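You operate a simulated robot arm through the tools that you are given. There is no shell and no other tool.

You are at the controls of a simulated robot arm. One attempt, no reset.

TASK
Put the tripped CAMERA breaker switch back on with the power off.
Fine: in this order: red main switch to OFF, open the cabinet, flip that breaker switch up, shut the cabinet, main switch to ON, press reset.

It is judged by the outcome, as a careful person would: the job done as asked, and still so three seconds after it is handed in. It fails if anything else is knocked over, pushed out of place, dropped, spilled or broken.

THE ROBOT
A 7-joint arm with a two-finger parallel gripper, fixed in place. Base frame: the origin is on the floor under the middle of its stand, x ahead of it, y to its left, z up. Units: m, rad, N and s.
It reaches about 1.479 m from its shoulder. Its first joint turns from -2.897 to 2.897 rad. Payload 4.4 kg.
The tool frame sits at the grasp point between the pads (the TCP): z along the fingers, y along the line on which they close. The tips reach 0.023 m beyond it. Largest opening 0.094 m; finger width 0.038, thickness 0.01; the body of the gripper, 0.054 by 0.096 m, starts 0.039 m behind the TCP.
Orientation is that of the tool frame in the base frame, as a unit quaternion [w, x, y, z]. With the fingers straight down and closing along the base's y, the tool's x points along the base's -x, its y along +y and its z along -z.

THE INTERFACE
- The arm moves only by the tool step_arm. Its argument "deltas" is a list of rows, each an object (a shift or turn left out is 0, a gripper value left out holds the last) with "translation": the shift along the tool's x, y, z in units of 200 mm (1.0 is 200 mm), a list of three; "delta_rot": the turn, a rotation vector about the tool's x, y, z in units of 60 degrees (1.0 is 60 degrees), a list of three; "claw": the gripper command, from -1 (fully open) to 1 (shut), values between in proportion. In form: [{"translation": [x, y, z], "delta_rot": [ax, ay, az], "claw": claw}, ...]. A call has 1 to 20 rows; each row is the pose to reach, as a shift and turn from the pose commanded when the call began, along the tool's axes at that moment. A call with a number of a shift or a turn outside -1 to 1 is refused whole. A row lasts 0.2 s, in which the tool goes at most 0.05 m and 0.15 rad; a call with a longer step from one row to the next is refused whole, and so is a gripper value outside its range. A pose out of reach is approached as far as the arm can. The call stops where the force on the tool passes 90 N (or 10 N more than at its start, if that is more) or the arm is blocked; 0.2 s more then pass. The fingers move at their own pace (about 0.072 m/s each) and stop on an object; they squeeze with about 30 N. The grip force told is the motor's: it shows also when the fingers shut on nothing. Time passes only in rows, and 0.2 s behind the last, so rows that repeat a pose let the fingers close. The reply holds the time, the measured pose of the TCP, the force on the tool along the base axes, the opening and the grip force, in the units named above and with some noise, with the torque about the TCP (base axes, N m) and any sound that the robot's microphone picked up.
- Cameras (640 x 400 px; columns grow to the right, rows downward): "scene" is fixed at [0.2193, 0.6511, 1.2407]; the picture's right is [-0.71, -0.70, 0.00], its down [-0.27, 0.28, -0.92] and it looks along [0.65, -0.66, -0.39] (base axes); focal length 214 px, centre (320, 200). "wrist" rides on the gripper at [0.086, 0.016, -0.074] in the tool frame; the picture's right is [-0.18, 0.98, 0.00], its down [-0.58, -0.11, -0.81] and it looks along [-0.79, -0.15, 0.59] (tool axes); focal length 243 px, centre (320, 200). There is no depth. A picture from a camera that has moved, and an enlarged one, comes with that camera's place and axes in the base frame and with its lens.
- camera(camera): a new picture of that camera. No time passes.
- inspect(camera, box): a new picture of the part [left, top, right, bottom] of that camera's present view, enlarged. No time passes.
- close_job(): hands the job in; it is judged then, once.

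Places have to be worked out from the pictures, the camera data and where the tool is seen. Open the gripper and draw the arm clear of the work before you hand the job in, unless the task says otherwise.

The tools are called after "Emit:" by a JSON object that holds its "fn" and its "kwargs". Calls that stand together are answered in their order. step_arm: Moves the arm, as the interface text tells. Its arguments: {"type":"object","properties":{"deltas":{"type":"array","items":{"type":"object","properties":{"translation":{"type":"array","items":{"type":"number"}},"delta_rot":{"type":"array","items":{"type":"number"}},"claw":{"type":"number"}}}}},"required":["deltas"]} The other tools are called the same way: camera (camera) takes a picture; inspect (camera, box) takes an enlarged picture of a part of a camera's view; close_job () hands the job in.

At the start:

```text
time: 0.0
ee_pos: [0.7681, -0.0317, 1.3259]
orientation: [0.0, 0.0, 1.0, 0.0]
ft_force: [-0.1, -0.5, -0.4]
wrist_torque: [0.04, 0.02, 0.01]
grip_width: 0.0939
grip_force: 0.0
```

scene: 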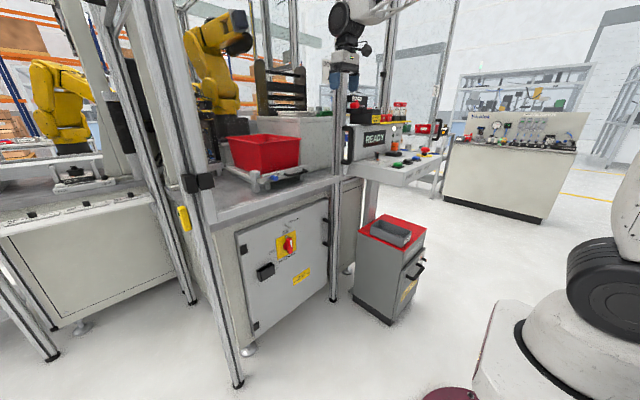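
wrist: 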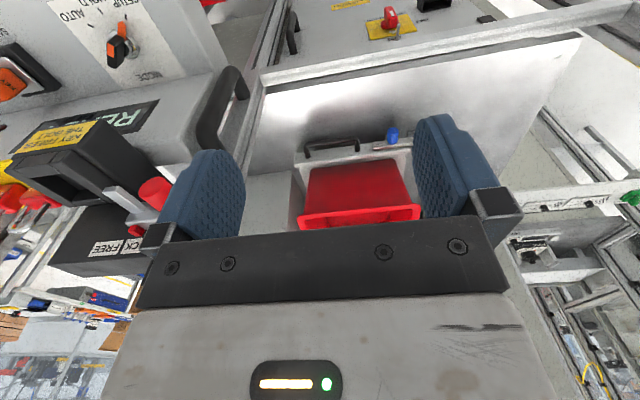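

I'll start by enlarging the scene around the cabinet, the main switch and the operator panel to locate everything.

Emit:
{"fn": "inspect", "kwargs": {"camera": "scene", "box": [220, 180, 350, 360]}}

Emit:
{"fn": "inspect", "kwargs": {"camera": "scene", "box": [320, 80, 460, 200]}}

Emit:
{"fn": "inspect", "kwargs": {"camera": "wrist", "box": [220, 0, 640, 240]}}

Emit:
{"fn": "inspect", "kwargs": {"camera": "wrist", "box": [0, 0, 260, 280]}}

```text
2.22 times, centred on (285, 270) of scene
camera zoom: at [0.2193, 0.6511, 1.2407], right [-0.71, -0.7, 0.0], down [-0.27, 0.28, -0.92], along [0.65, -0.66, -0.39], focal length 477 px, centre (398, 44)
```

zoom: 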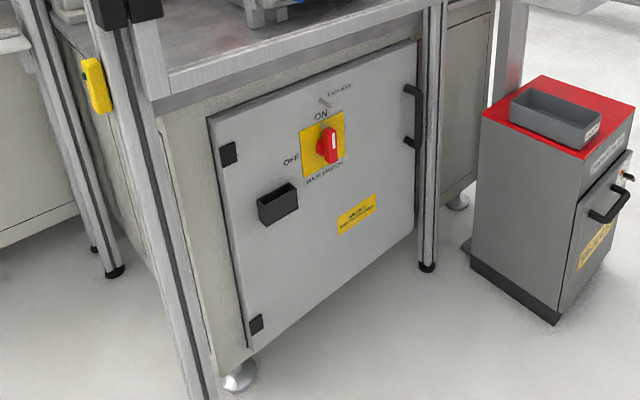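

```text
3.33 times, centred on (390, 140) of scene
camera zoom: at [0.2193, 0.6511, 1.2407], right [-0.71, -0.7, 0.0], down [-0.27, 0.28, -0.92], along [0.65, -0.66, -0.39], focal length 715 px, centre (87, 400)
```

zoom: 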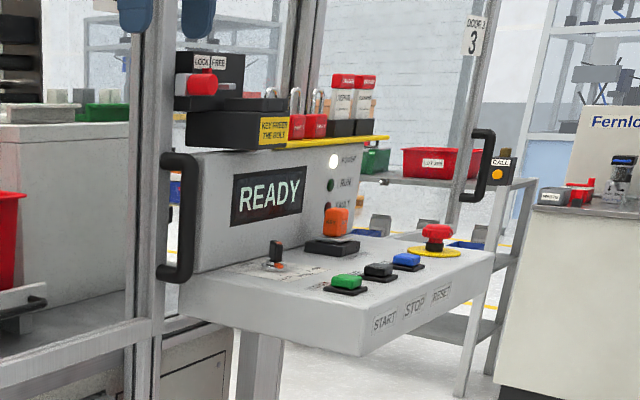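

```text
1.52 times, centred on (430, 120) of wrist
camera zoom: at [0.6814, -0.0168, 1.4018], right [0.18, 0.98, 0.0], down [0.58, -0.11, 0.81], along [0.79, -0.15, -0.59], focal length 370 px, centre (152, 322)
```

zoom: 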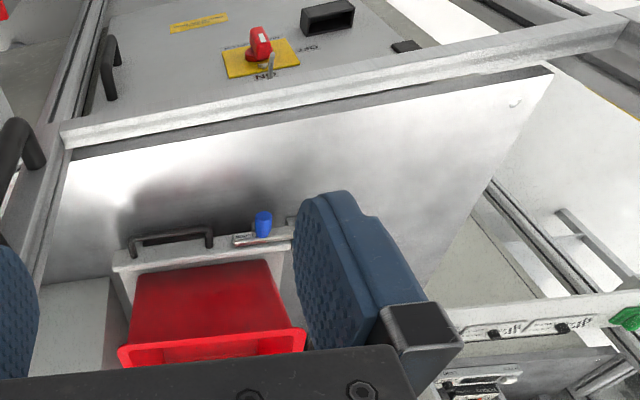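

```text
1.43 times, centred on (130, 140) of wrist
camera zoom: at [0.6814, -0.0168, 1.4018], right [0.18, 0.98, 0.0], down [0.58, -0.11, 0.81], along [0.79, -0.15, -0.59], focal length 347 px, centre (591, 286)
```

zoom: 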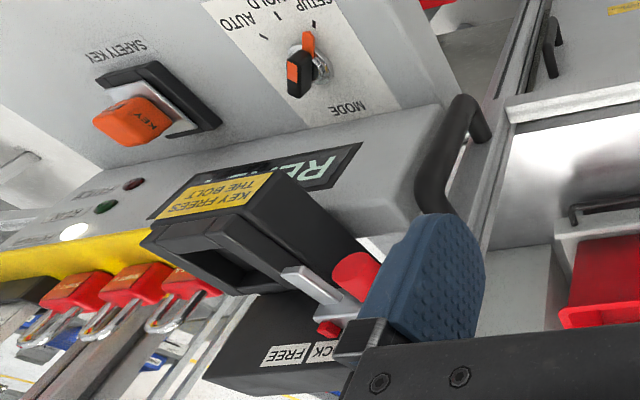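

The main switch works out at roughly (0.95, 0.13, 0.62) on a door facing the robot, with its hinges at +y and its handle near y≈-0.12. I'll pull the arm back and pitch the tool toward horizontal so the wrist camera faces the cabinet.

Emit:
{"fn": "step_arm", "kwargs": {"deltas": [{"translation": [0.14, 0, 0], "delta_rot": [0, -0.14, 0], "claw": -1}, {"translation": [0.28, 0, 0], "delta_rot": [0, -0.28, 0]}, {"translation": [0.42, 0, 0], "delta_rot": [0, -0.42, 0]}, {"translation": [0.56, 0, 0], "delta_rot": [0, -0.56, 0]}, {"translation": [0.7, 0, 0], "delta_rot": [0, -0.7, 0]}, {"translation": [0.84, 0, 0], "delta_rot": [0, -0.84, 0]}, {"translation": [1.0, 0, 0], "delta_rot": [0, -0.97, 0]}]}}

```text
time: 1.6
ee_pos: [0.5666, -0.034, 1.3291]
orientation: [0.488, 0.0, 0.873, 0.0]
ft_force: [-0.2, -0.1, -0.1]
wrist_torque: [0.0, -0.01, 0.04]
grip_width: 0.094
grip_force: 0.1
```

Pitch went as expected. I continue to horizontal, and lower the tool while shifting toward y≈0.1.

Emit:
{"fn": "step_arm", "kwargs": {"deltas": [{"translation": [0.142, 0.1, 0.087], "delta_rot": [0, -0.1, 0]}, {"translation": [0.284, 0.2, 0.175], "delta_rot": [0, -0.2, 0]}, {"translation": [0.426, 0.3, 0.262], "delta_rot": [0, -0.3, 0]}, {"translation": [0.568, 0.4, 0.35], "delta_rot": [0, -0.4, 0]}, {"translation": [0.71, 0.5, 0.437], "delta_rot": [0, -0.5, 0]}, {"translation": [0.852, 0.6, 0.524], "delta_rot": [0, -0.527, 0]}]}}

Emit:
{"fn": "camera", "kwargs": {"camera": "wrist"}}

Emit:
{"fn": "camera", "kwargs": {"camera": "scene"}}

```text
time: 3.0
ee_pos: [0.5645, 0.0856, 1.1273]
orientation: [0.707, 0.0, 0.708, -0.001]
ft_force: [-0.8, 0.1, 0.0]
wrist_torque: [-0.02, 0.03, 0.01]
grip_width: 0.094
grip_force: 0.1
```

```text
taken
camera wrist: at [0.4903, 0.1006, 1.0406], right [0.0, 0.98, 0.18], down [-0.81, -0.11, 0.58], along [0.59, -0.15, 0.79], focal length 243 px, centre (320, 200)
```

wrist: 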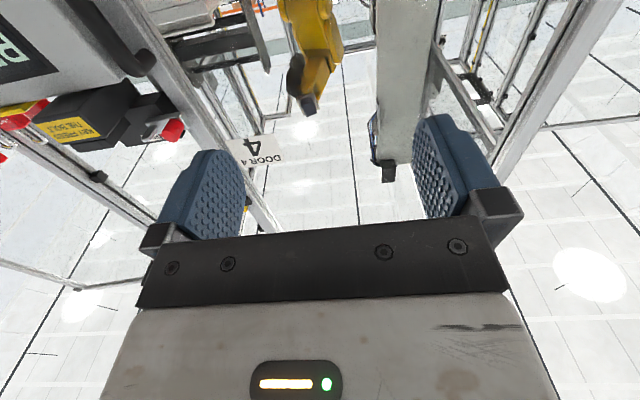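

```text
taken
```

scene: 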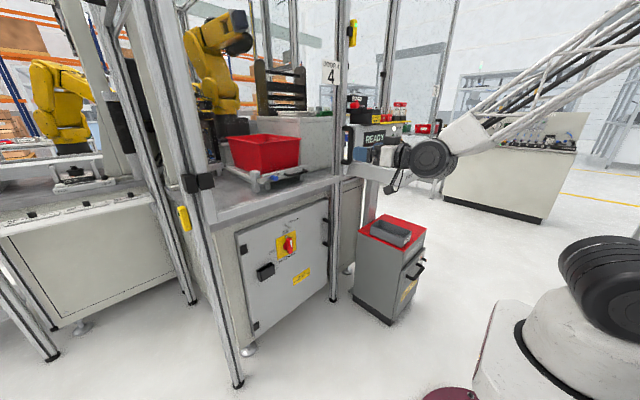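

With the camera underneath it only looks up, so I roll the tool toward 180° to put the camera on top, watching whether the joint range allows it.

Emit:
{"fn": "step_arm", "kwargs": {"deltas": [{"delta_rot": [0, 0, 0.14]}, {"delta_rot": [0, 0, 0.28]}, {"delta_rot": [0, 0, 0.42]}, {"delta_rot": [0, 0, 0.56]}, {"delta_rot": [0, 0, 0.7]}, {"delta_rot": [0, 0, 0.84]}, {"delta_rot": [0, 0, 0.98]}]}}

Emit:
{"fn": "step_arm", "kwargs": {"deltas": [{"delta_rot": [0, 0, 0.14]}, {"delta_rot": [0, 0, 0.28]}, {"delta_rot": [0, 0, 0.42]}, {"delta_rot": [0, 0, 0.56]}, {"delta_rot": [0, 0, 0.7]}, {"delta_rot": [0, 0, 0.84]}, {"delta_rot": [0, 0, 0.98]}]}}

Emit:
{"fn": "step_arm", "kwargs": {"deltas": [{"delta_rot": [0, 0, 0.14]}, {"delta_rot": [0, 0, 0.28]}, {"delta_rot": [0, 0, 0.42]}, {"delta_rot": [0, 0, 0.56]}, {"delta_rot": [0, 0, 0.7]}, {"delta_rot": [0, 0, 0.84]}, {"delta_rot": [0, 0, 0.98]}]}}

```text
time: 4.6
ee_pos: [0.5684, 0.0874, 1.1273]
orientation: [0.615, 0.348, 0.616, 0.348]
ft_force: [-0.3, 0.1, -0.1]
wrist_torque: [0.0, 0.0, -0.03]
grip_width: 0.0939
grip_force: 0.0
```

```text
time: 6.2
ee_pos: [0.5685, 0.0884, 1.1268]
orientation: [0.365, 0.606, 0.367, 0.604]
ft_force: [-0.5, 0.8, -0.3]
wrist_torque: [0.03, 0.02, -0.01]
grip_width: 0.094
grip_force: 0.1
```

```text
time: 7.8
ee_pos: [0.5682, 0.0871, 1.1266]
orientation: [0.022, 0.707, 0.022, 0.706]
ft_force: [-0.5, -0.9, -0.7]
wrist_torque: [-0.02, 0.01, -0.03]
grip_width: 0.0939
grip_force: 0.0
```

The roll works. I level the last few degrees and descend so the camera looks straight down-forward at the door.

Emit:
{"fn": "step_arm", "kwargs": {"deltas": [{"translation": [-0.2, 0, 0], "delta_rot": [0, 0, 0.06]}, {"translation": [-0.4, 0, 0], "delta_rot": [0, 0, 0.06]}, {"translation": [-0.6, 0, 0], "delta_rot": [0, 0, 0.06]}, {"translation": [-0.8, 0, 0], "delta_rot": [0, 0, 0.06]}, {"translation": [-1.0, 0, 0], "delta_rot": [0, 0, 0.06]}]}}

Emit:
{"fn": "camera", "kwargs": {"camera": "wrist"}}

Emit:
{"fn": "camera", "kwargs": {"camera": "scene"}}

```text
time: 9.0
ee_pos: [0.5648, 0.0775, 0.9268]
orientation: [-0.001, 0.707, 0.001, 0.707]
ft_force: [0.4, -0.2, -0.5]
wrist_torque: [0.02, -0.01, -0.01]
grip_width: 0.0937
grip_force: 0.1
```

```text
taken
camera wrist: at [0.4901, 0.0595, 1.014], right [0.0, -0.98, -0.18], down [-0.81, 0.11, -0.58], along [0.59, 0.15, -0.79], focal length 243 px, centre (320, 200)
```

wrist: 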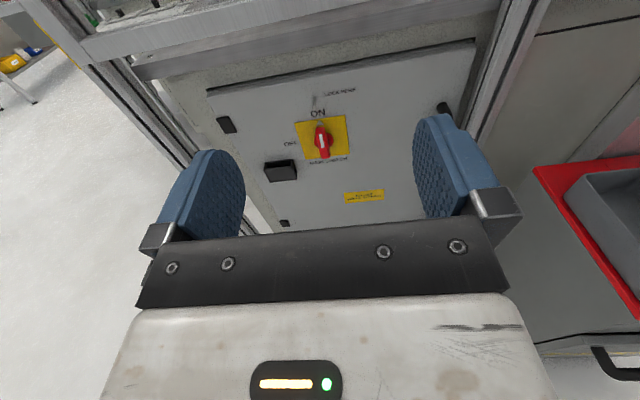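

```text
taken
```

scene: 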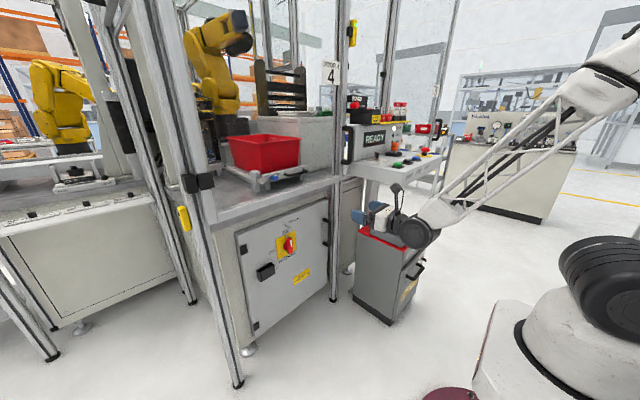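

The wrist camera now sees the door well. I enlarge the switch, the item above it, and the handle.

Emit:
{"fn": "inspect", "kwargs": {"camera": "wrist", "box": [250, 70, 410, 210]}}

Emit:
{"fn": "inspect", "kwargs": {"camera": "wrist", "box": [400, 60, 500, 160]}}

Emit:
{"fn": "inspect", "kwargs": {"camera": "scene", "box": [255, 200, 345, 290]}}

```text
2.86 times, centred on (330, 140) of wrist
camera zoom: at [0.4901, 0.0595, 1.014], right [0.0, -0.98, -0.18], down [-0.81, 0.11, -0.58], along [0.59, 0.15, -0.79], focal length 693 px, centre (291, 371)
```

zoom: 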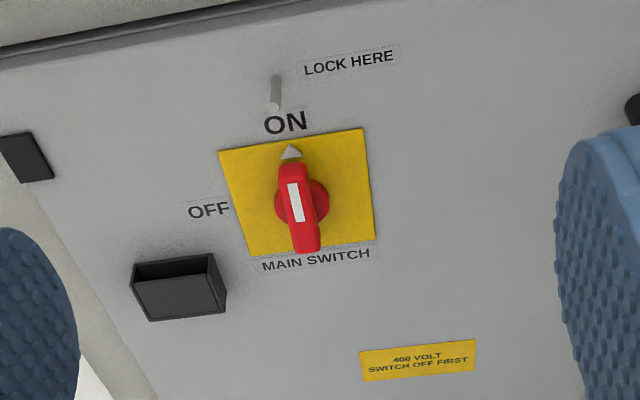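

```text
4.00 times, centred on (450, 110) of wrist
camera zoom: at [0.4901, 0.0595, 1.014], right [0.0, -0.98, -0.18], down [-0.81, 0.11, -0.58], along [0.59, 0.15, -0.79], focal length 970 px, centre (-200, 560)
```

zoom: 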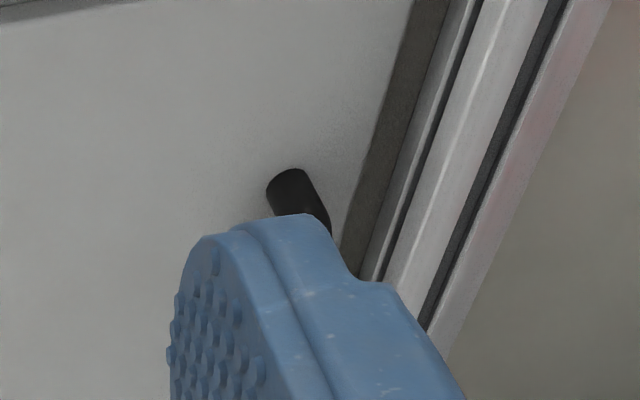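

```text
4.44 times, centred on (300, 245) of scene
camera zoom: at [0.2193, 0.6511, 1.2407], right [-0.71, -0.7, 0.0], down [-0.27, 0.28, -0.92], along [0.65, -0.66, -0.39], focal length 953 px, centre (409, 0)
```

zoom: 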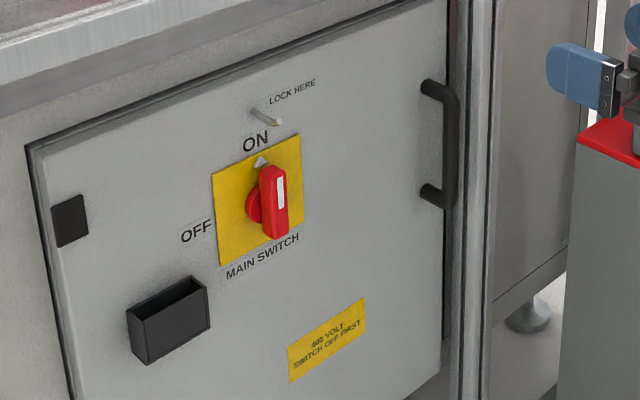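

The plate centre triangulates to about (0.973, 0.125, 0.615), with the lever vertical (ON) and OFF 90° to the left. I move closer in line with the switch.

Emit:
{"fn": "step_arm", "kwargs": {"deltas": [{"translation": [-0.17, -0.04, 0.1]}, {"translation": [-0.34, -0.08, 0.2]}, {"translation": [-0.51, -0.12, 0.3]}, {"translation": [-0.68, -0.16, 0.4]}, {"translation": [-0.85, -0.2, 0.5]}, {"translation": [-1.0, -0.235, 0.6]}]}}

Emit:
{"fn": "step_arm", "kwargs": {"deltas": [{"translation": [-0.1, 0, 0.1]}, {"translation": [-0.2, 0, 0.2]}, {"translation": [-0.3, 0, 0.3]}, {"translation": [-0.4, 0, 0.4]}, {"translation": [-0.48, 0, 0.5]}]}}

Emit:
{"fn": "camera", "kwargs": {"camera": "wrist"}}

Emit:
{"fn": "camera", "kwargs": {"camera": "scene"}}

```text
time: 10.4
ee_pos: [0.6893, 0.1297, 0.7303]
orientation: [0.008, 0.709, 0.004, 0.705]
ft_force: [0.2, 0.0, 0.3]
wrist_torque: [-0.01, -0.02, 0.01]
grip_width: 0.094
grip_force: 0.0
out of reach, approached as far as the arm can: row 5, 6
```

```text
time: 11.6
ee_pos: [0.79, 0.1398, 0.6361]
orientation: [0.014, 0.709, 0.004, 0.705]
ft_force: [-0.4, -0.1, 0.5]
wrist_torque: [0.02, 0.0, -0.01]
grip_width: 0.094
grip_force: 0.1
out of reach, approached as far as the arm can: row 1, 2, 3, 4, 5
```

```text
taken
camera wrist: at [0.715, 0.1255, 0.7248], right [-0.01, -0.99, -0.16], down [-0.81, 0.1, -0.58], along [0.59, 0.12, -0.8], focal length 243 px, centre (320, 200)
```

wrist: 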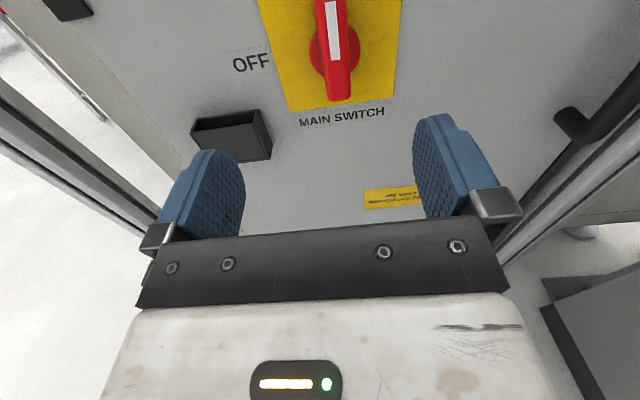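

```text
taken
```

scene: 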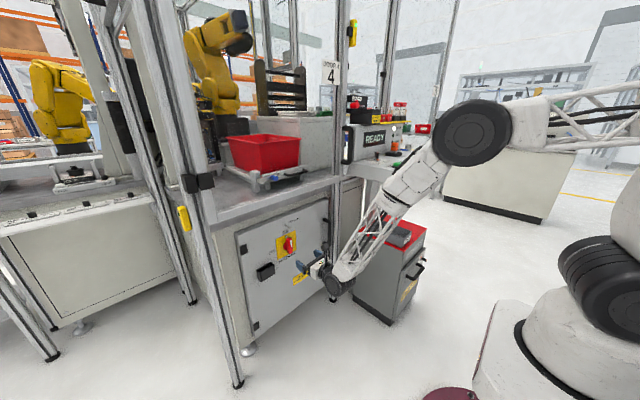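

Reply shows the roll is at about its limit (roll ≈178.5°), which is fine since OFF needs turning back from there. I back off slightly and rise to see the whole switch for accurate alignment.

Emit:
{"fn": "step_arm", "kwargs": {"deltas": [{"translation": [0.12, 0.04, -0.13], "delta_rot": [0, 0, -0.03]}, {"translation": [0.24, 0.08, -0.25], "delta_rot": [0, 0, -0.05]}]}}

Emit:
{"fn": "inspect", "kwargs": {"camera": "wrist", "box": [220, 0, 440, 140]}}

Emit:
{"fn": "inspect", "kwargs": {"camera": "scene", "box": [255, 210, 355, 300]}}

```text
time: 12.2
ee_pos: [0.7396, 0.1217, 0.6882]
orientation: [0.019, 0.708, 0.019, 0.706]
ft_force: [0.1, -0.3, 0.0]
wrist_torque: [0.01, -0.02, 0.01]
grip_width: 0.0941
grip_force: 0.0
```

```text
2.86 times, centred on (330, 70) of wrist
camera zoom: at [0.6645, 0.1092, 0.7755], right [0.0, -0.99, -0.13], down [-0.81, 0.08, -0.58], along [0.59, 0.11, -0.8], focal length 693 px, centre (291, 571)
```

zoom: 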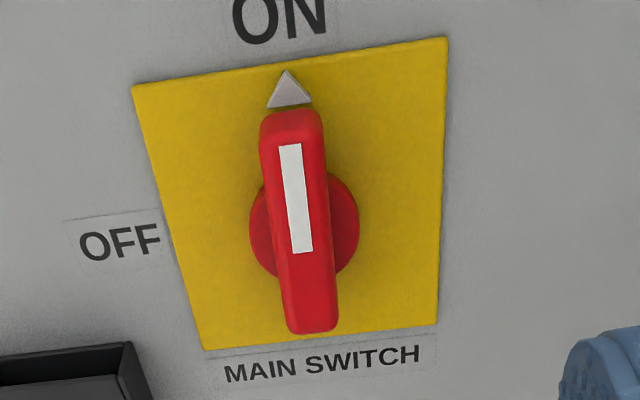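

```text
4.44 times, centred on (305, 255) of scene
camera zoom: at [0.2193, 0.6511, 1.2407], right [-0.71, -0.7, 0.0], down [-0.27, 0.28, -0.92], along [0.65, -0.66, -0.39], focal length 953 px, centre (387, -44)
```

zoom: 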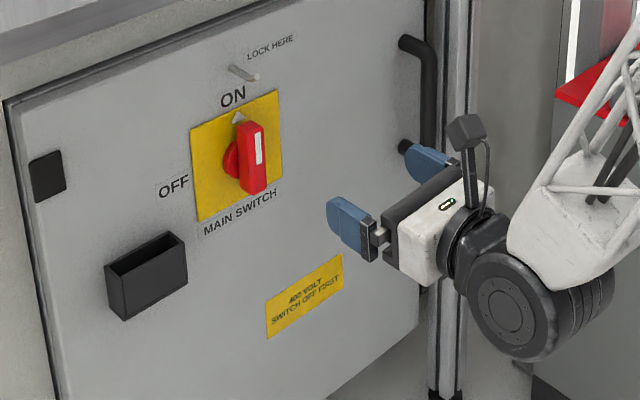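

The lever is about 0.024 wide, 0.08 long, its front face at x≈0.934 and its pivot near (y 0.1255, z 0.625). I align with it and stop short to verify.

Emit:
{"fn": "step_arm", "kwargs": {"deltas": [{"translation": [-0.1, -0.012, 0.2]}, {"translation": [-0.2, -0.024, 0.4]}, {"translation": [-0.31, -0.037, 0.6]}]}}

Emit:
{"fn": "inspect", "kwargs": {"camera": "scene", "box": [255, 210, 355, 300]}}

Emit:
{"fn": "camera", "kwargs": {"camera": "wrist"}}

```text
time: 13.0
ee_pos: [0.8566, 0.1251, 0.6247]
orientation: [0.018, 0.708, 0.019, 0.706]
ft_force: [-0.3, -0.4, 0.8]
wrist_torque: [0.0, 0.02, -0.01]
grip_width: 0.094
grip_force: 0.0
```

```text
4.44 times, centred on (305, 255) of scene
camera zoom: at [0.2193, 0.6511, 1.2407], right [-0.71, -0.7, 0.0], down [-0.27, 0.28, -0.92], along [0.65, -0.66, -0.39], focal length 953 px, centre (387, -44)
```

zoom: 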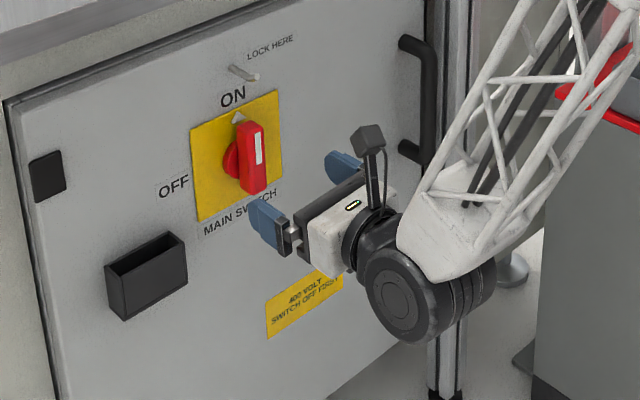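

```text
taken
camera wrist: at [0.7817, 0.1124, 0.7133], right [0.0, -0.99, -0.13], down [-0.81, 0.08, -0.58], along [0.59, 0.11, -0.8], focal length 243 px, centre (320, 200)
```

wrist: 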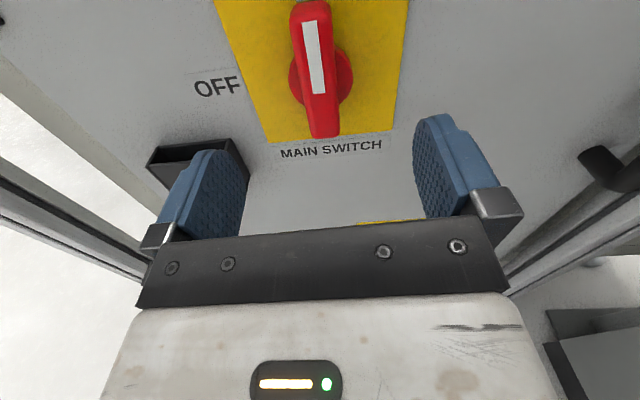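

Alignment looks right (lever centred between the fingers). I move in 0.07 m and close on the lever.

Emit:
{"fn": "step_arm", "kwargs": {"deltas": [{"translation": [0, 0, 0.12]}, {"translation": [0, 0, 0.24]}, {"translation": [0, 0, 0.34]}, {"translation": [0, 0, 0.34]}]}}

Emit:
{"fn": "inspect", "kwargs": {"camera": "scene", "box": [255, 210, 355, 300]}}

Emit:
{"fn": "camera", "kwargs": {"camera": "wrist"}}

```text
time: 14.0
ee_pos: [0.9283, 0.1263, 0.6234]
orientation: [0.018, 0.708, 0.019, 0.706]
ft_force: [-0.6, -1.0, 0.1]
wrist_torque: [-0.03, -0.03, 0.0]
grip_width: 0.0939
grip_force: 0.1
```

```text
4.44 times, centred on (305, 255) of scene
camera zoom: at [0.2193, 0.6511, 1.2407], right [-0.71, -0.7, 0.0], down [-0.27, 0.28, -0.92], along [0.65, -0.66, -0.39], focal length 953 px, centre (387, -44)
```

zoom: 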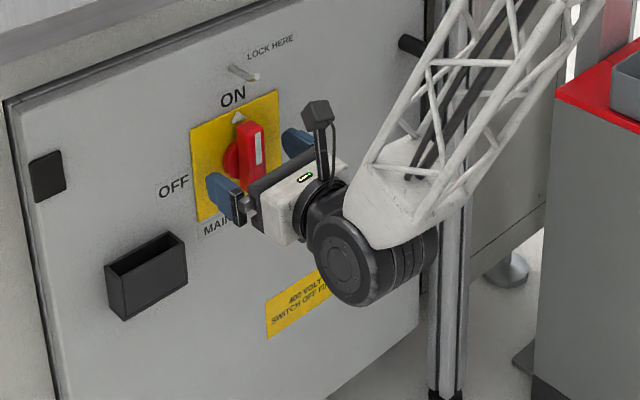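

```text
taken
camera wrist: at [0.8526, 0.1137, 0.7109], right [0.0, -0.99, -0.13], down [-0.81, 0.08, -0.58], along [0.59, 0.11, -0.8], focal length 243 px, centre (320, 200)
```

wrist: 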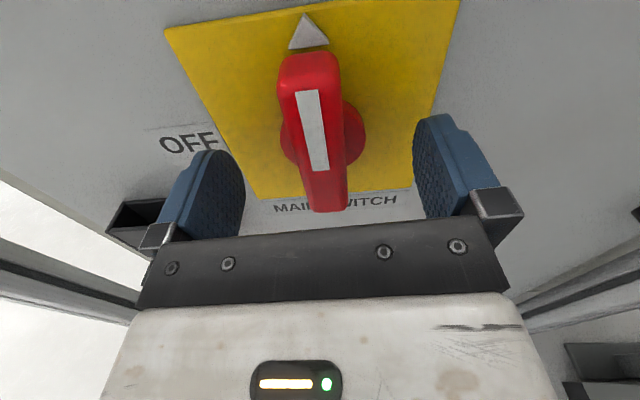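

The lever is between the pads. I nudge up 4 mm toward the pivot axis and close.

Emit:
{"fn": "step_arm", "kwargs": {"deltas": [{"translation": [0.02, 0, 0], "claw": 1}, {"translation": [0.02, 0, 0], "claw": 1}, {"translation": [0.02, 0, 0], "claw": 1}, {"translation": [0.02, 0, 0], "claw": 1}, {"translation": [0.02, 0, 0], "claw": 1}]}}

Emit:
{"fn": "camera", "kwargs": {"camera": "wrist"}}

```text
time: 15.2
ee_pos: [0.929, 0.1255, 0.6281]
orientation: [0.019, 0.708, 0.018, 0.706]
ft_force: [-1.2, -17.5, 3.1]
wrist_torque: [-0.12, 0.57, -0.22]
grip_width: 0.0238
grip_force: 44.9
```

```text
taken
camera wrist: at [0.8534, 0.1131, 0.7156], right [0.0, -0.99, -0.13], down [-0.81, 0.08, -0.58], along [0.59, 0.11, -0.8], focal length 243 px, centre (320, 200)
```

wrist: 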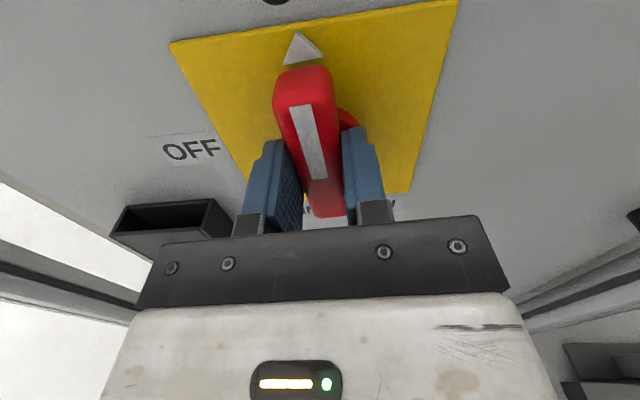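

Gripped at 0.0238 m. I rotate the lever counter-clockwise (−z of tool) toward OFF, first 60°.

Emit:
{"fn": "step_arm", "kwargs": {"deltas": [{"translation": [0, 0.005, 0], "delta_rot": [0, 0, -0.1], "claw": 1}, {"translation": [0, 0.005, 0], "delta_rot": [0, 0, -0.22]}, {"translation": [0, 0.005, 0], "delta_rot": [0, 0, -0.34]}, {"translation": [0, 0.005, 0], "delta_rot": [0, 0, -0.46]}, {"translation": [0, 0.005, 0], "delta_rot": [0, 0, -0.58]}, {"translation": [0, 0.005, 0], "delta_rot": [0, 0, -0.7]}, {"translation": [0, 0.005, 0], "delta_rot": [0, 0, -0.82]}, {"translation": [0, 0.005, 0], "delta_rot": [0, 0, -0.94]}]}}

Emit:
{"fn": "camera", "kwargs": {"camera": "wrist"}}

Emit:
{"fn": "inspect", "kwargs": {"camera": "scene", "box": [255, 210, 355, 300]}}

```text
time: 16.5
ee_pos: [0.9257, 0.13, 0.625]
orientation: [0.234, 0.667, 0.24, 0.665]
ft_force: [13.5, 17.7, -8.4]
wrist_torque: [0.29, 0.1, -0.6]
grip_width: 0.0242
grip_force: 45.2
stopped in row 6: the force on the tool passed its limit at 95 N (the readings are from after the stop); the commanded pose is now the measured one
```

```text
taken
camera wrist: at [0.8517, 0.1706, 0.7042], right [0.01, -0.88, 0.48], down [-0.81, -0.29, -0.52], along [0.59, -0.38, -0.71], focal length 243 px, centre (320, 200)
```

wrist: 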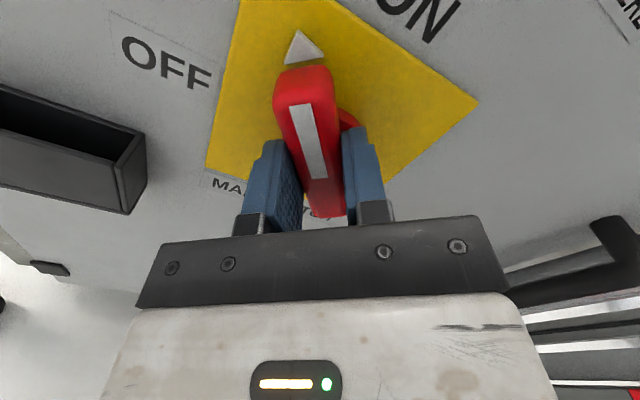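

```text
4.44 times, centred on (305, 255) of scene
camera zoom: at [0.2193, 0.6511, 1.2407], right [-0.71, -0.7, 0.0], down [-0.27, 0.28, -0.92], along [0.65, -0.66, -0.39], focal length 953 px, centre (387, -44)
```

zoom: 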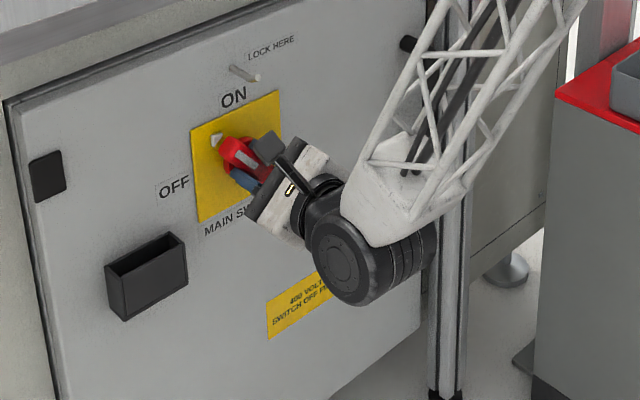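

The lever turned about 36° with the tool; the drift of the TCP shows the true pivot is nearer (y 0.1235, z 0.619). I continue the rotation following an arc about that pivot to cut side load.

Emit:
{"fn": "step_arm", "kwargs": {"deltas": [{"translation": [-0.001, -0.004, 0], "delta_rot": [0, 0, -0.1], "claw": 1}, {"translation": [-0.003, -0.009, 0], "delta_rot": [0, 0, -0.2]}, {"translation": [-0.0045, -0.0127, 0], "delta_rot": [0, 0, -0.3]}, {"translation": [-0.007, -0.0165, 0], "delta_rot": [0, 0, -0.4]}, {"translation": [-0.01, -0.02, 0], "delta_rot": [0, 0, -0.5]}, {"translation": [-0.013, -0.0237, 0], "delta_rot": [0, 0, -0.6]}, {"translation": [-0.016, -0.026, 0], "delta_rot": [0, 0, -0.7]}, {"translation": [-0.02, -0.029, 0], "delta_rot": [0, 0, -0.8]}, {"translation": [-0.024, -0.031, 0], "delta_rot": [0, 0, -0.9]}]}}

Emit:
{"fn": "camera", "kwargs": {"camera": "wrist"}}

Emit:
{"fn": "inspect", "kwargs": {"camera": "scene", "box": [255, 210, 355, 300]}}

```text
time: 18.5
ee_pos: [0.927, 0.131, 0.6208]
orientation: [0.512, 0.485, 0.515, 0.487]
ft_force: [-8.8, 31.0, 19.2]
wrist_torque: [1.79, -0.41, 0.74]
grip_width: 0.0261
grip_force: 44.7
```

```text
taken
camera wrist: at [0.8521, 0.2172, 0.632], right [0.0, -0.13, 0.99], down [-0.8, -0.59, -0.08], along [0.6, -0.8, -0.11], focal length 243 px, centre (320, 200)
```

wrist: 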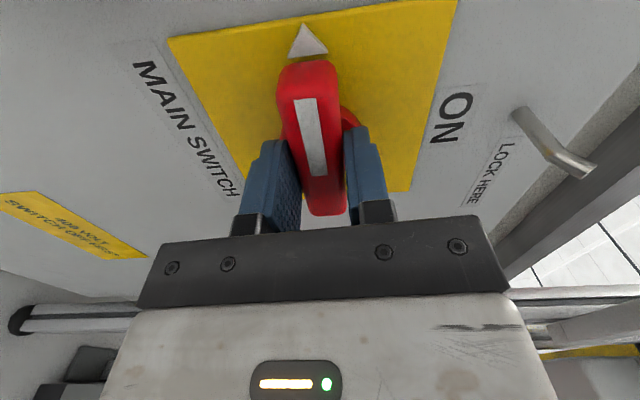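

```text
4.44 times, centred on (305, 255) of scene
camera zoom: at [0.2193, 0.6511, 1.2407], right [-0.71, -0.7, 0.0], down [-0.27, 0.28, -0.92], along [0.65, -0.66, -0.39], focal length 953 px, centre (387, -44)
```

zoom: 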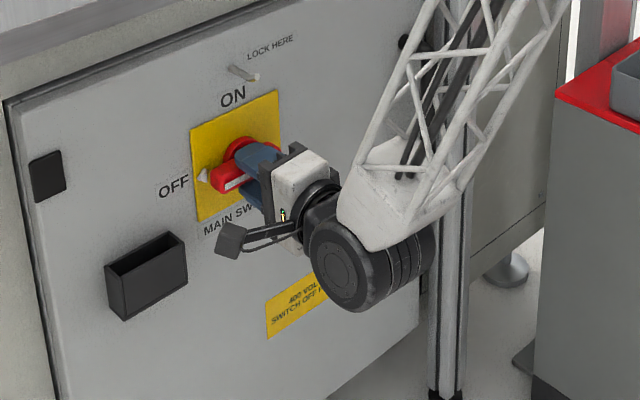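

The lever now points at OFF. I open the fingers partway, back out and check it stays there.

Emit:
{"fn": "step_arm", "kwargs": {"deltas": [{"claw": -0.2}, {"claw": -0.2}, {"claw": -0.2}, {"translation": [0, 0, -0.12]}, {"translation": [0, 0, -0.3]}, {"translation": [0, 0, -0.5]}, {"translation": [0, 0, -0.7]}]}}

Emit:
{"fn": "camera", "kwargs": {"camera": "wrist"}}

Emit:
{"fn": "inspect", "kwargs": {"camera": "scene", "box": [255, 210, 355, 300]}}

```text
time: 20.1
ee_pos: [0.7847, 0.1299, 0.6219]
orientation: [0.51, 0.485, 0.515, 0.489]
ft_force: [0.2, -0.3, 0.9]
wrist_torque: [0.01, 0.0, -0.01]
grip_width: 0.0562
grip_force: 0.0
```

```text
taken
camera wrist: at [0.7094, 0.2149, 0.6339], right [0.0, -0.13, 0.99], down [-0.8, -0.59, -0.07], along [0.6, -0.8, -0.11], focal length 243 px, centre (320, 200)
```

wrist: 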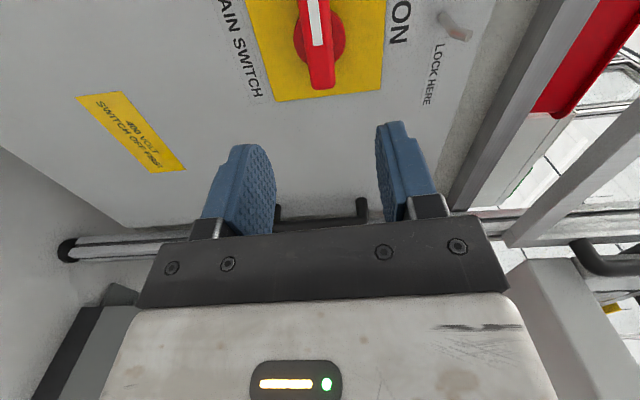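

```text
4.44 times, centred on (305, 255) of scene
camera zoom: at [0.2193, 0.6511, 1.2407], right [-0.71, -0.7, 0.0], down [-0.27, 0.28, -0.92], along [0.65, -0.66, -0.39], focal length 953 px, centre (387, -44)
```

zoom: 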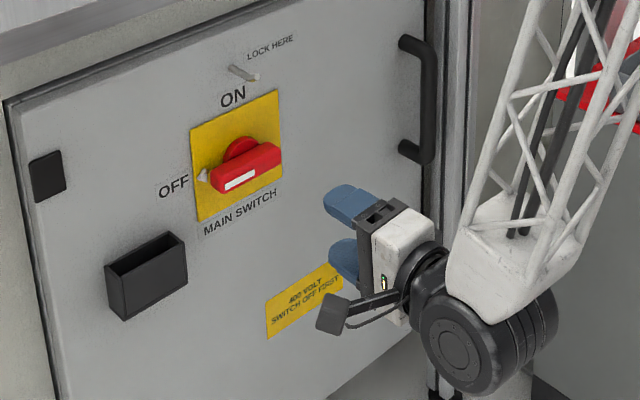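

The switch stays at OFF. Next I get a precise fix on the door handle.

Emit:
{"fn": "inspect", "kwargs": {"camera": "wrist", "box": [230, 150, 410, 250]}}

Emit:
{"fn": "inspect", "kwargs": {"camera": "scene", "box": [310, 195, 370, 255]}}

```text
3.56 times, centred on (320, 200) of wrist
camera zoom: at [0.7094, 0.2149, 0.6339], right [0.0, -0.13, 0.99], down [-0.8, -0.59, -0.07], along [0.6, -0.8, -0.11], focal length 863 px, centre (320, 200)
```

zoom: 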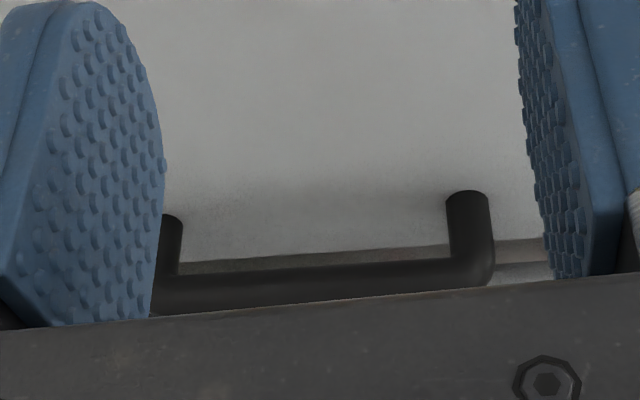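

```text
6.67 times, centred on (340, 225) of scene
camera zoom: at [0.2193, 0.6511, 1.2407], right [-0.71, -0.7, 0.0], down [-0.27, 0.28, -0.92], along [0.65, -0.66, -0.39], focal length 1430 px, centre (187, 33)
```

zoom: 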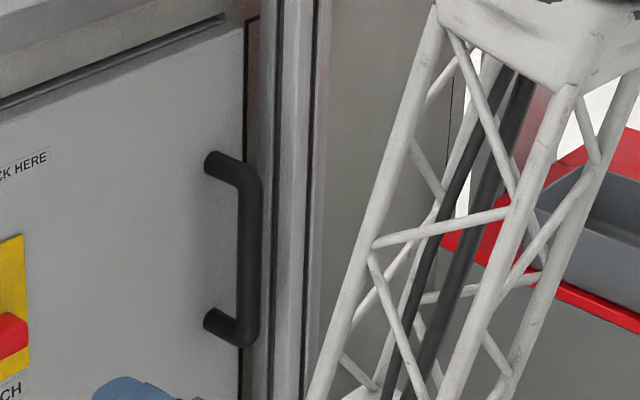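

The handle bar sits at about x 0.926, y −0.138, z 0.51–0.66, vertical, ~0.018 thick. I roll the fingers back to close along y and shift over in front of it at a safe standoff.

Emit:
{"fn": "step_arm", "kwargs": {"deltas": [{"translation": [-0.13, -0.034, 0], "delta_rot": [0, 0, 0.14]}, {"translation": [-0.26, -0.068, 0], "delta_rot": [0, 0, 0.28]}, {"translation": [-0.4, -0.1, 0], "delta_rot": [0, 0, 0.42]}, {"translation": [-0.54, -0.137, 0], "delta_rot": [0, 0, 0.56]}, {"translation": [-0.68, -0.17, 0], "delta_rot": [0, 0, 0.7]}, {"translation": [-0.81, -0.205, 0], "delta_rot": [0, 0, 0.84]}, {"translation": [-0.938, -0.238, 0], "delta_rot": [0, 0, 0.98]}]}}

```text
time: 21.7
ee_pos: [0.7865, -0.0582, 0.5825]
orientation: [0.205, 0.677, 0.211, 0.675]
ft_force: [-1.0, 0.1, -0.3]
wrist_torque: [0.01, 0.0, 0.05]
grip_width: 0.0563
grip_force: 0.0
```

Emit:
{"fn": "step_arm", "kwargs": {"deltas": [{"translation": [-0.055, 0.084, 0], "delta_rot": [0, 0, 0.13]}, {"translation": [-0.11, 0.168, 0], "delta_rot": [0, 0, 0.26]}, {"translation": [-0.165, 0.25, 0], "delta_rot": [0, 0, 0.39]}, {"translation": [-0.219, 0.335, 0], "delta_rot": [0, 0, 0.52]}]}}

Emit:
{"fn": "camera", "kwargs": {"camera": "wrist"}}

Emit:
{"fn": "inspect", "kwargs": {"camera": "scene", "box": [300, 190, 420, 300]}}

```text
time: 22.9
ee_pos: [0.8102, -0.1327, 0.6411]
orientation: [0.055, 0.678, 0.059, 0.73]
ft_force: [-0.7, 0.3, -0.7]
wrist_torque: [0.01, -0.02, -0.04]
grip_width: 0.0565
grip_force: 0.0
out of reach, approached as far as the arm can: row 4
stopped in row 4: the arm was blocked; the commanded pose is now the measured one
```

```text
taken
camera wrist: at [0.7295, -0.1357, 0.7232], right [0.01, -1.0, -0.02], down [-0.76, 0.0, -0.65], along [0.65, 0.03, -0.76], focal length 243 px, centre (320, 200)
```

wrist: 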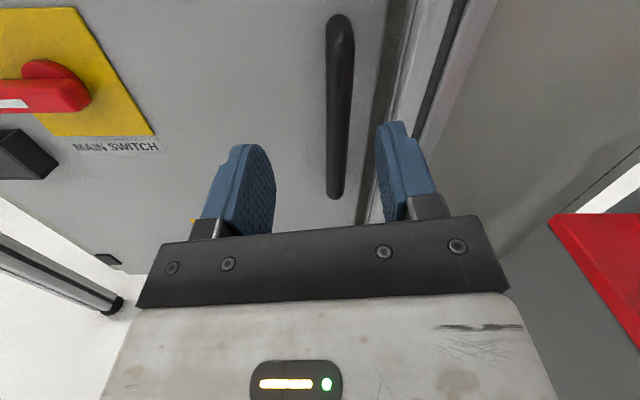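

```text
3.64 times, centred on (360, 245) of scene
camera zoom: at [0.2193, 0.6511, 1.2407], right [-0.71, -0.7, 0.0], down [-0.27, 0.28, -0.92], along [0.65, -0.66, -0.39], focal length 780 px, centre (174, 36)
```

zoom: 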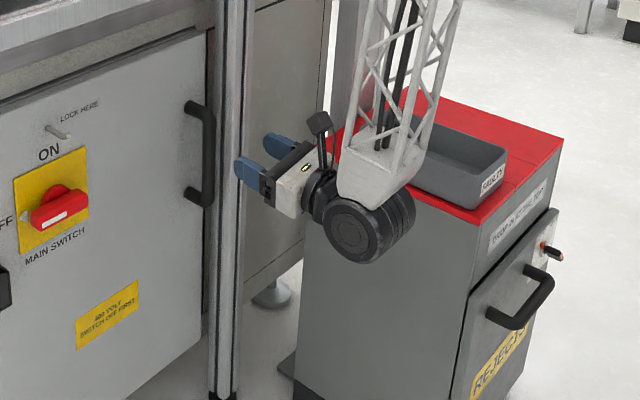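

Here roll 170°+ runs into a joint limit: the tool pitched up 4° and rose. I'll back away and roll to 0° instead (camera below), which should sit mid-range for the wrist.

Emit:
{"fn": "step_arm", "kwargs": {"deltas": [{"translation": [-0.03, -0.04, -0.14], "delta_rot": [0, -0.024, -0.05]}, {"translation": [-0.066, -0.08, -0.28], "delta_rot": [0, -0.048, -0.1]}, {"translation": [-0.1, -0.12, -0.41], "delta_rot": [0, -0.071, -0.2]}]}}

Emit:
{"fn": "inspect", "kwargs": {"camera": "scene", "box": [300, 80, 640, 340]}}

```text
time: 23.7
ee_pos: [0.7307, -0.1099, 0.6097]
orientation: [0.133, 0.696, 0.128, 0.694]
ft_force: [0.6, -0.3, -0.6]
wrist_torque: [-0.01, -0.04, -0.01]
grip_width: 0.0566
grip_force: 0.0
```

```text
1.54 times, centred on (470, 210) of scene
camera zoom: at [0.2193, 0.6511, 1.2407], right [-0.71, -0.7, 0.0], down [-0.27, 0.28, -0.92], along [0.65, -0.66, -0.39], focal length 330 px, centre (89, 185)
```

zoom: 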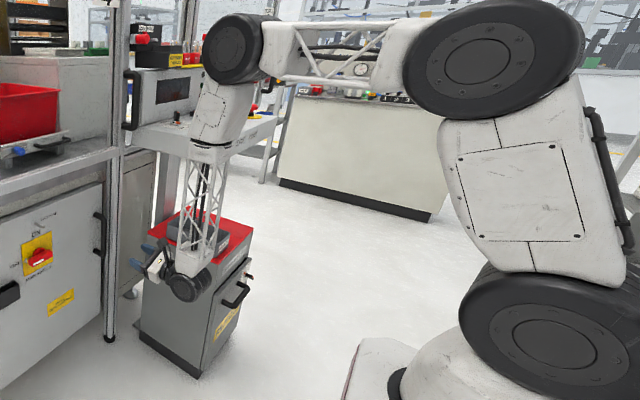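

The display went dark, confirming power is off. The forearm is close to the operator desk on the right, so I'll swing left, roll to 0° and approach the handle with a yaw that keeps the arm away from the desk.

Emit:
{"fn": "step_arm", "kwargs": {"deltas": [{"translation": [0.031, -0.08, -0.036], "delta_rot": [0, 0, -0.14]}, {"translation": [0.062, -0.16, -0.07], "delta_rot": [0, 0, -0.28]}, {"translation": [0.093, -0.24, -0.107], "delta_rot": [0, 0, -0.42]}, {"translation": [0.125, -0.32, -0.143], "delta_rot": [0, 0, -0.56]}, {"translation": [0.156, -0.4, -0.18], "delta_rot": [0, 0, -0.7]}, {"translation": [0.187, -0.48, -0.214], "delta_rot": [0, 0, -0.84]}, {"translation": [0.218, -0.56, -0.25], "delta_rot": [0, 0, -0.98]}]}}

Emit:
{"fn": "step_arm", "kwargs": {"deltas": [{"delta_rot": [0, 0, -0.14]}, {"delta_rot": [0, 0, -0.28]}, {"delta_rot": [0, 0, -0.42]}, {"delta_rot": [0, 0, -0.56]}, {"delta_rot": [0, 0, -0.7]}, {"delta_rot": [0, 0, -0.84]}, {"delta_rot": [0, 0, -0.98]}]}}

Emit:
{"fn": "step_arm", "kwargs": {"deltas": [{"delta_rot": [0, 0, -0.14]}, {"delta_rot": [0, 0, -0.28]}, {"delta_rot": [0, 0, -0.42]}, {"delta_rot": [0, 0, -0.56]}, {"delta_rot": [0, 0, -0.68]}]}}

Emit:
{"fn": "camera", "kwargs": {"camera": "scene"}}

Emit:
{"fn": "camera", "kwargs": {"camera": "wrist"}}

```text
time: 25.3
ee_pos: [0.6812, 0.0087, 0.6089]
orientation: [0.457, 0.543, 0.453, 0.539]
ft_force: [-0.2, 0.3, -0.4]
wrist_torque: [0.02, 0.05, -0.04]
grip_width: 0.0565
grip_force: 0.0
```

```text
time: 26.9
ee_pos: [0.6807, 0.0094, 0.6095]
orientation: [0.663, 0.25, 0.662, 0.245]
ft_force: [0.5, -0.1, 0.2]
wrist_torque: [0.02, -0.01, 0.02]
grip_width: 0.0565
grip_force: 0.0
```

```text
time: 28.1
ee_pos: [0.6796, 0.0081, 0.6095]
orientation: [0.707, 0.005, 0.707, -0.002]
ft_force: [0.4, 0.5, -0.1]
wrist_torque: [0.01, -0.01, -0.01]
grip_width: 0.0565
grip_force: 0.0
```

```text
taken
```

scene: 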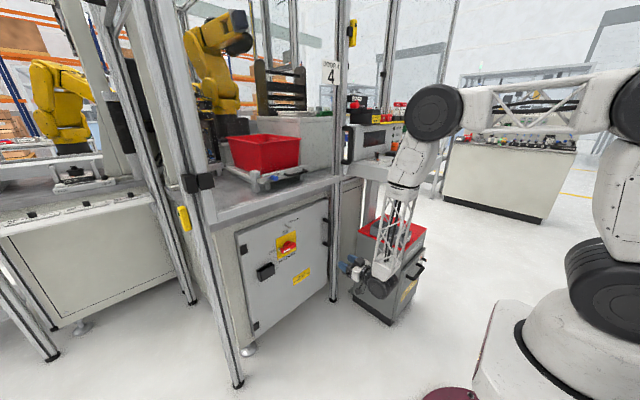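

```text
taken
camera wrist: at [0.6046, 0.0249, 0.5238], right [0.01, 0.98, 0.19], down [-0.81, -0.1, 0.58], along [0.59, -0.16, 0.79], focal length 243 px, centre (320, 200)
```

wrist: 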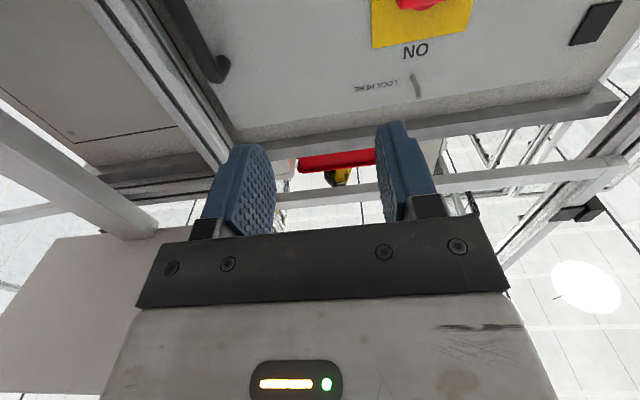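

Roll 0 is comfortable and the forearm hangs clear. I yaw 25° to the right and move to a pre-grasp point 9 cm from the handle.

Emit:
{"fn": "step_arm", "kwargs": {"deltas": [{"translation": [0.026, -0.1, 0.16], "delta_rot": [0.085, 0, 0]}, {"translation": [0.052, -0.21, 0.32], "delta_rot": [0.17, 0, 0]}, {"translation": [0.078, -0.32, 0.48], "delta_rot": [0.25, 0, 0]}, {"translation": [0.104, -0.43, 0.65], "delta_rot": [0.335, 0, 0]}, {"translation": [0.13, -0.54, 0.82], "delta_rot": [0.42, 0, 0]}]}}

Emit:
{"fn": "camera", "kwargs": {"camera": "wrist"}}

Emit:
{"fn": "inspect", "kwargs": {"camera": "scene", "box": [290, 80, 450, 310]}}

```text
time: 29.3
ee_pos: [0.8437, -0.1038, 0.5819]
orientation: [0.688, 0.159, 0.69, -0.156]
ft_force: [-0.6, 0.0, 0.1]
wrist_torque: [0.0, 0.0, 0.01]
grip_width: 0.0562
grip_force: 0.0
```

```text
taken
camera wrist: at [0.7821, -0.057, 0.4971], right [0.43, 0.88, 0.19], down [-0.77, 0.25, 0.58], along [0.47, -0.4, 0.79], focal length 243 px, centre (320, 200)
```

wrist: 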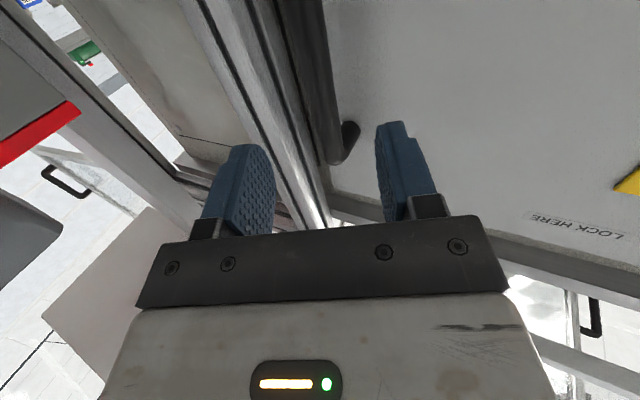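

```text
1.74 times, centred on (370, 195) of scene
camera zoom: at [0.2193, 0.6511, 1.2407], right [-0.71, -0.7, 0.0], down [-0.27, 0.28, -0.92], along [0.65, -0.66, -0.39], focal length 373 px, centre (233, 209)
```

zoom: 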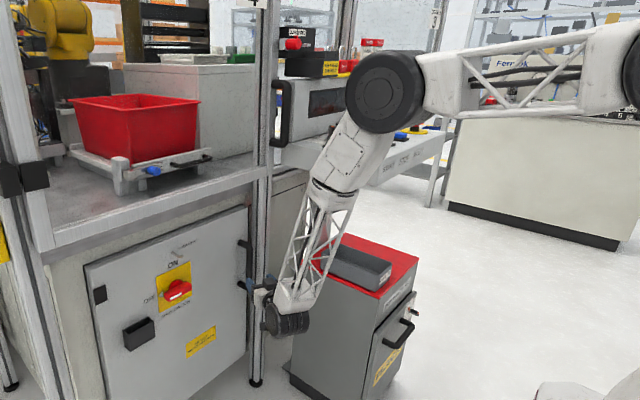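

The bar is centred on the finger line, about 0.089 m ahead (≈(0.923, −0.146)). I advance and close on it.

Emit:
{"fn": "step_arm", "kwargs": {"deltas": [{"translation": [0, 0, 0.14]}, {"translation": [0, 0, 0.28]}, {"translation": [0, 0, 0.43]}, {"translation": [0, 0, 0.43]}]}}

Emit:
{"fn": "camera", "kwargs": {"camera": "wrist"}}

```text
time: 30.3
ee_pos: [0.9209, -0.1382, 0.5848]
orientation: [0.689, 0.158, 0.69, -0.155]
ft_force: [-0.7, -0.3, 0.5]
wrist_torque: [-0.05, 0.01, 0.0]
grip_width: 0.0562
grip_force: 0.1
```

```text
taken
camera wrist: at [0.8601, -0.0919, 0.499], right [0.43, 0.89, 0.19], down [-0.77, 0.25, 0.58], along [0.47, -0.39, 0.79], focal length 243 px, centre (320, 200)
```

wrist: 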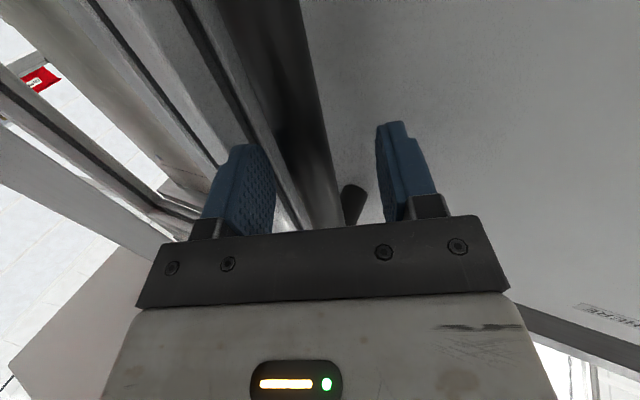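

Emit:
{"fn": "step_arm", "kwargs": {"deltas": [{"claw": 1}, {"claw": 1}, {"claw": 1}, {"claw": 1}]}}

Emit:
{"fn": "inspect", "kwargs": {"camera": "scene", "box": [290, 190, 400, 310]}}

```text
time: 31.5
ee_pos: [0.9188, -0.1407, 0.5855]
orientation: [0.688, 0.161, 0.69, -0.157]
ft_force: [-12.1, -15.9, 9.4]
wrist_torque: [-1.8, 0.48, -0.25]
grip_width: 0.0221
grip_force: 44.9
stopped in row 4: the force on the tool passed its limit at 92 N (the readings are from after the stop); the commanded pose is now the measured one
```

```text
3.33 times, centred on (345, 250) of scene
camera zoom: at [0.2193, 0.6511, 1.2407], right [-0.71, -0.7, 0.0], down [-0.27, 0.28, -0.92], along [0.65, -0.66, -0.39], focal length 715 px, centre (237, 33)
```

zoom: 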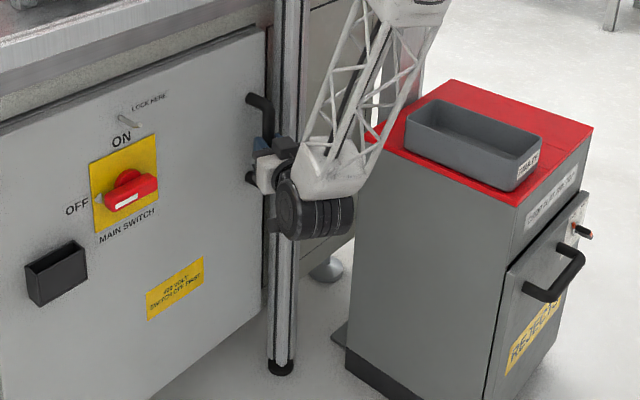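

Firmly gripped (0.022 m). I pull the door open along the arc about the hinge at (≈0.985, 0.365), first about 10°.

Emit:
{"fn": "step_arm", "kwargs": {"deltas": [{"translation": [0, -0.016, -0.053], "claw": 1}, {"translation": [0, -0.033, -0.106]}, {"translation": [0, -0.048, -0.16]}, {"translation": [0, -0.063, -0.214]}, {"translation": [0, -0.075, -0.268]}, {"translation": [0, -0.087, -0.323]}, {"translation": [0, -0.097, -0.378]}, {"translation": [0, -0.106, -0.432]}]}}

Emit:
{"fn": "inspect", "kwargs": {"camera": "scene", "box": [220, 180, 400, 340]}}

```text
time: 33.0
ee_pos: [0.848, -0.1297, 0.5847]
orientation: [0.687, 0.163, 0.69, -0.158]
ft_force: [-4.3, -18.1, 2.7]
wrist_torque: [-1.72, 0.59, -0.25]
grip_width: 0.0217
grip_force: 45.1
stopped in row 7: the force on the tool passed its limit at 92 N (the readings are from after the stop); the commanded pose is now the measured one
```

```text
2.50 times, centred on (310, 260) of scene
camera zoom: at [0.2193, 0.6511, 1.2407], right [-0.71, -0.7, 0.0], down [-0.27, 0.28, -0.92], along [0.65, -0.66, -0.39], focal length 536 px, centre (345, 50)
```

zoom: 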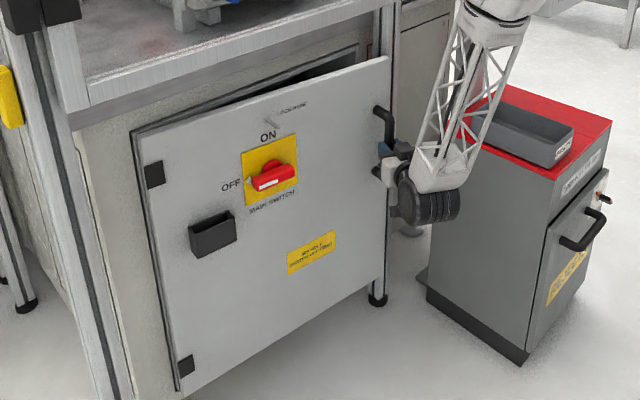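

The door is swinging (about 8° now). I continue more slowly, turning the tool with the door to keep loads down.

Emit:
{"fn": "step_arm", "kwargs": {"deltas": [{"translation": [0, -0.012, -0.066], "delta_rot": [0.025, 0, 0], "claw": 1}, {"translation": [0, -0.0216, -0.132], "delta_rot": [0.05, 0, 0]}, {"translation": [0, -0.029, -0.198], "delta_rot": [0.075, 0, 0]}, {"translation": [0, -0.036, -0.265], "delta_rot": [0.1, 0, 0]}, {"translation": [0, -0.04, -0.332], "delta_rot": [0.125, 0, 0]}, {"translation": [0, -0.043, -0.399], "delta_rot": [0.15, 0, 0]}, {"translation": [0, -0.044, -0.466], "delta_rot": [0.175, 0, 0]}, {"translation": [0, -0.0443, -0.533], "delta_rot": [0.2, 0, 0]}]}}

Emit:
{"fn": "inspect", "kwargs": {"camera": "scene", "box": [220, 180, 400, 340]}}

```text
time: 34.4
ee_pos: [0.7766, -0.1066, 0.5846]
orientation: [0.673, 0.214, 0.675, -0.211]
ft_force: [-4.6, -14.1, 6.6]
wrist_torque: [-1.55, 0.79, -0.2]
grip_width: 0.0216
grip_force: 45.0
stopped in row 6: the force on the tool passed its limit at 90 N (the readings are from after the stop); the commanded pose is now the measured one
```

```text
2.50 times, centred on (310, 260) of scene
camera zoom: at [0.2193, 0.6511, 1.2407], right [-0.71, -0.7, 0.0], down [-0.27, 0.28, -0.92], along [0.65, -0.66, -0.39], focal length 536 px, centre (345, 50)
```

zoom: 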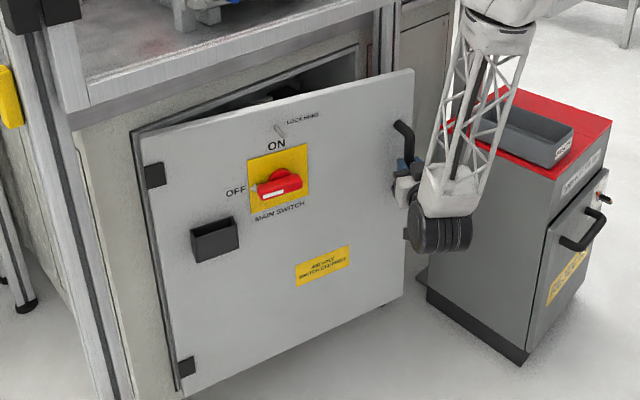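

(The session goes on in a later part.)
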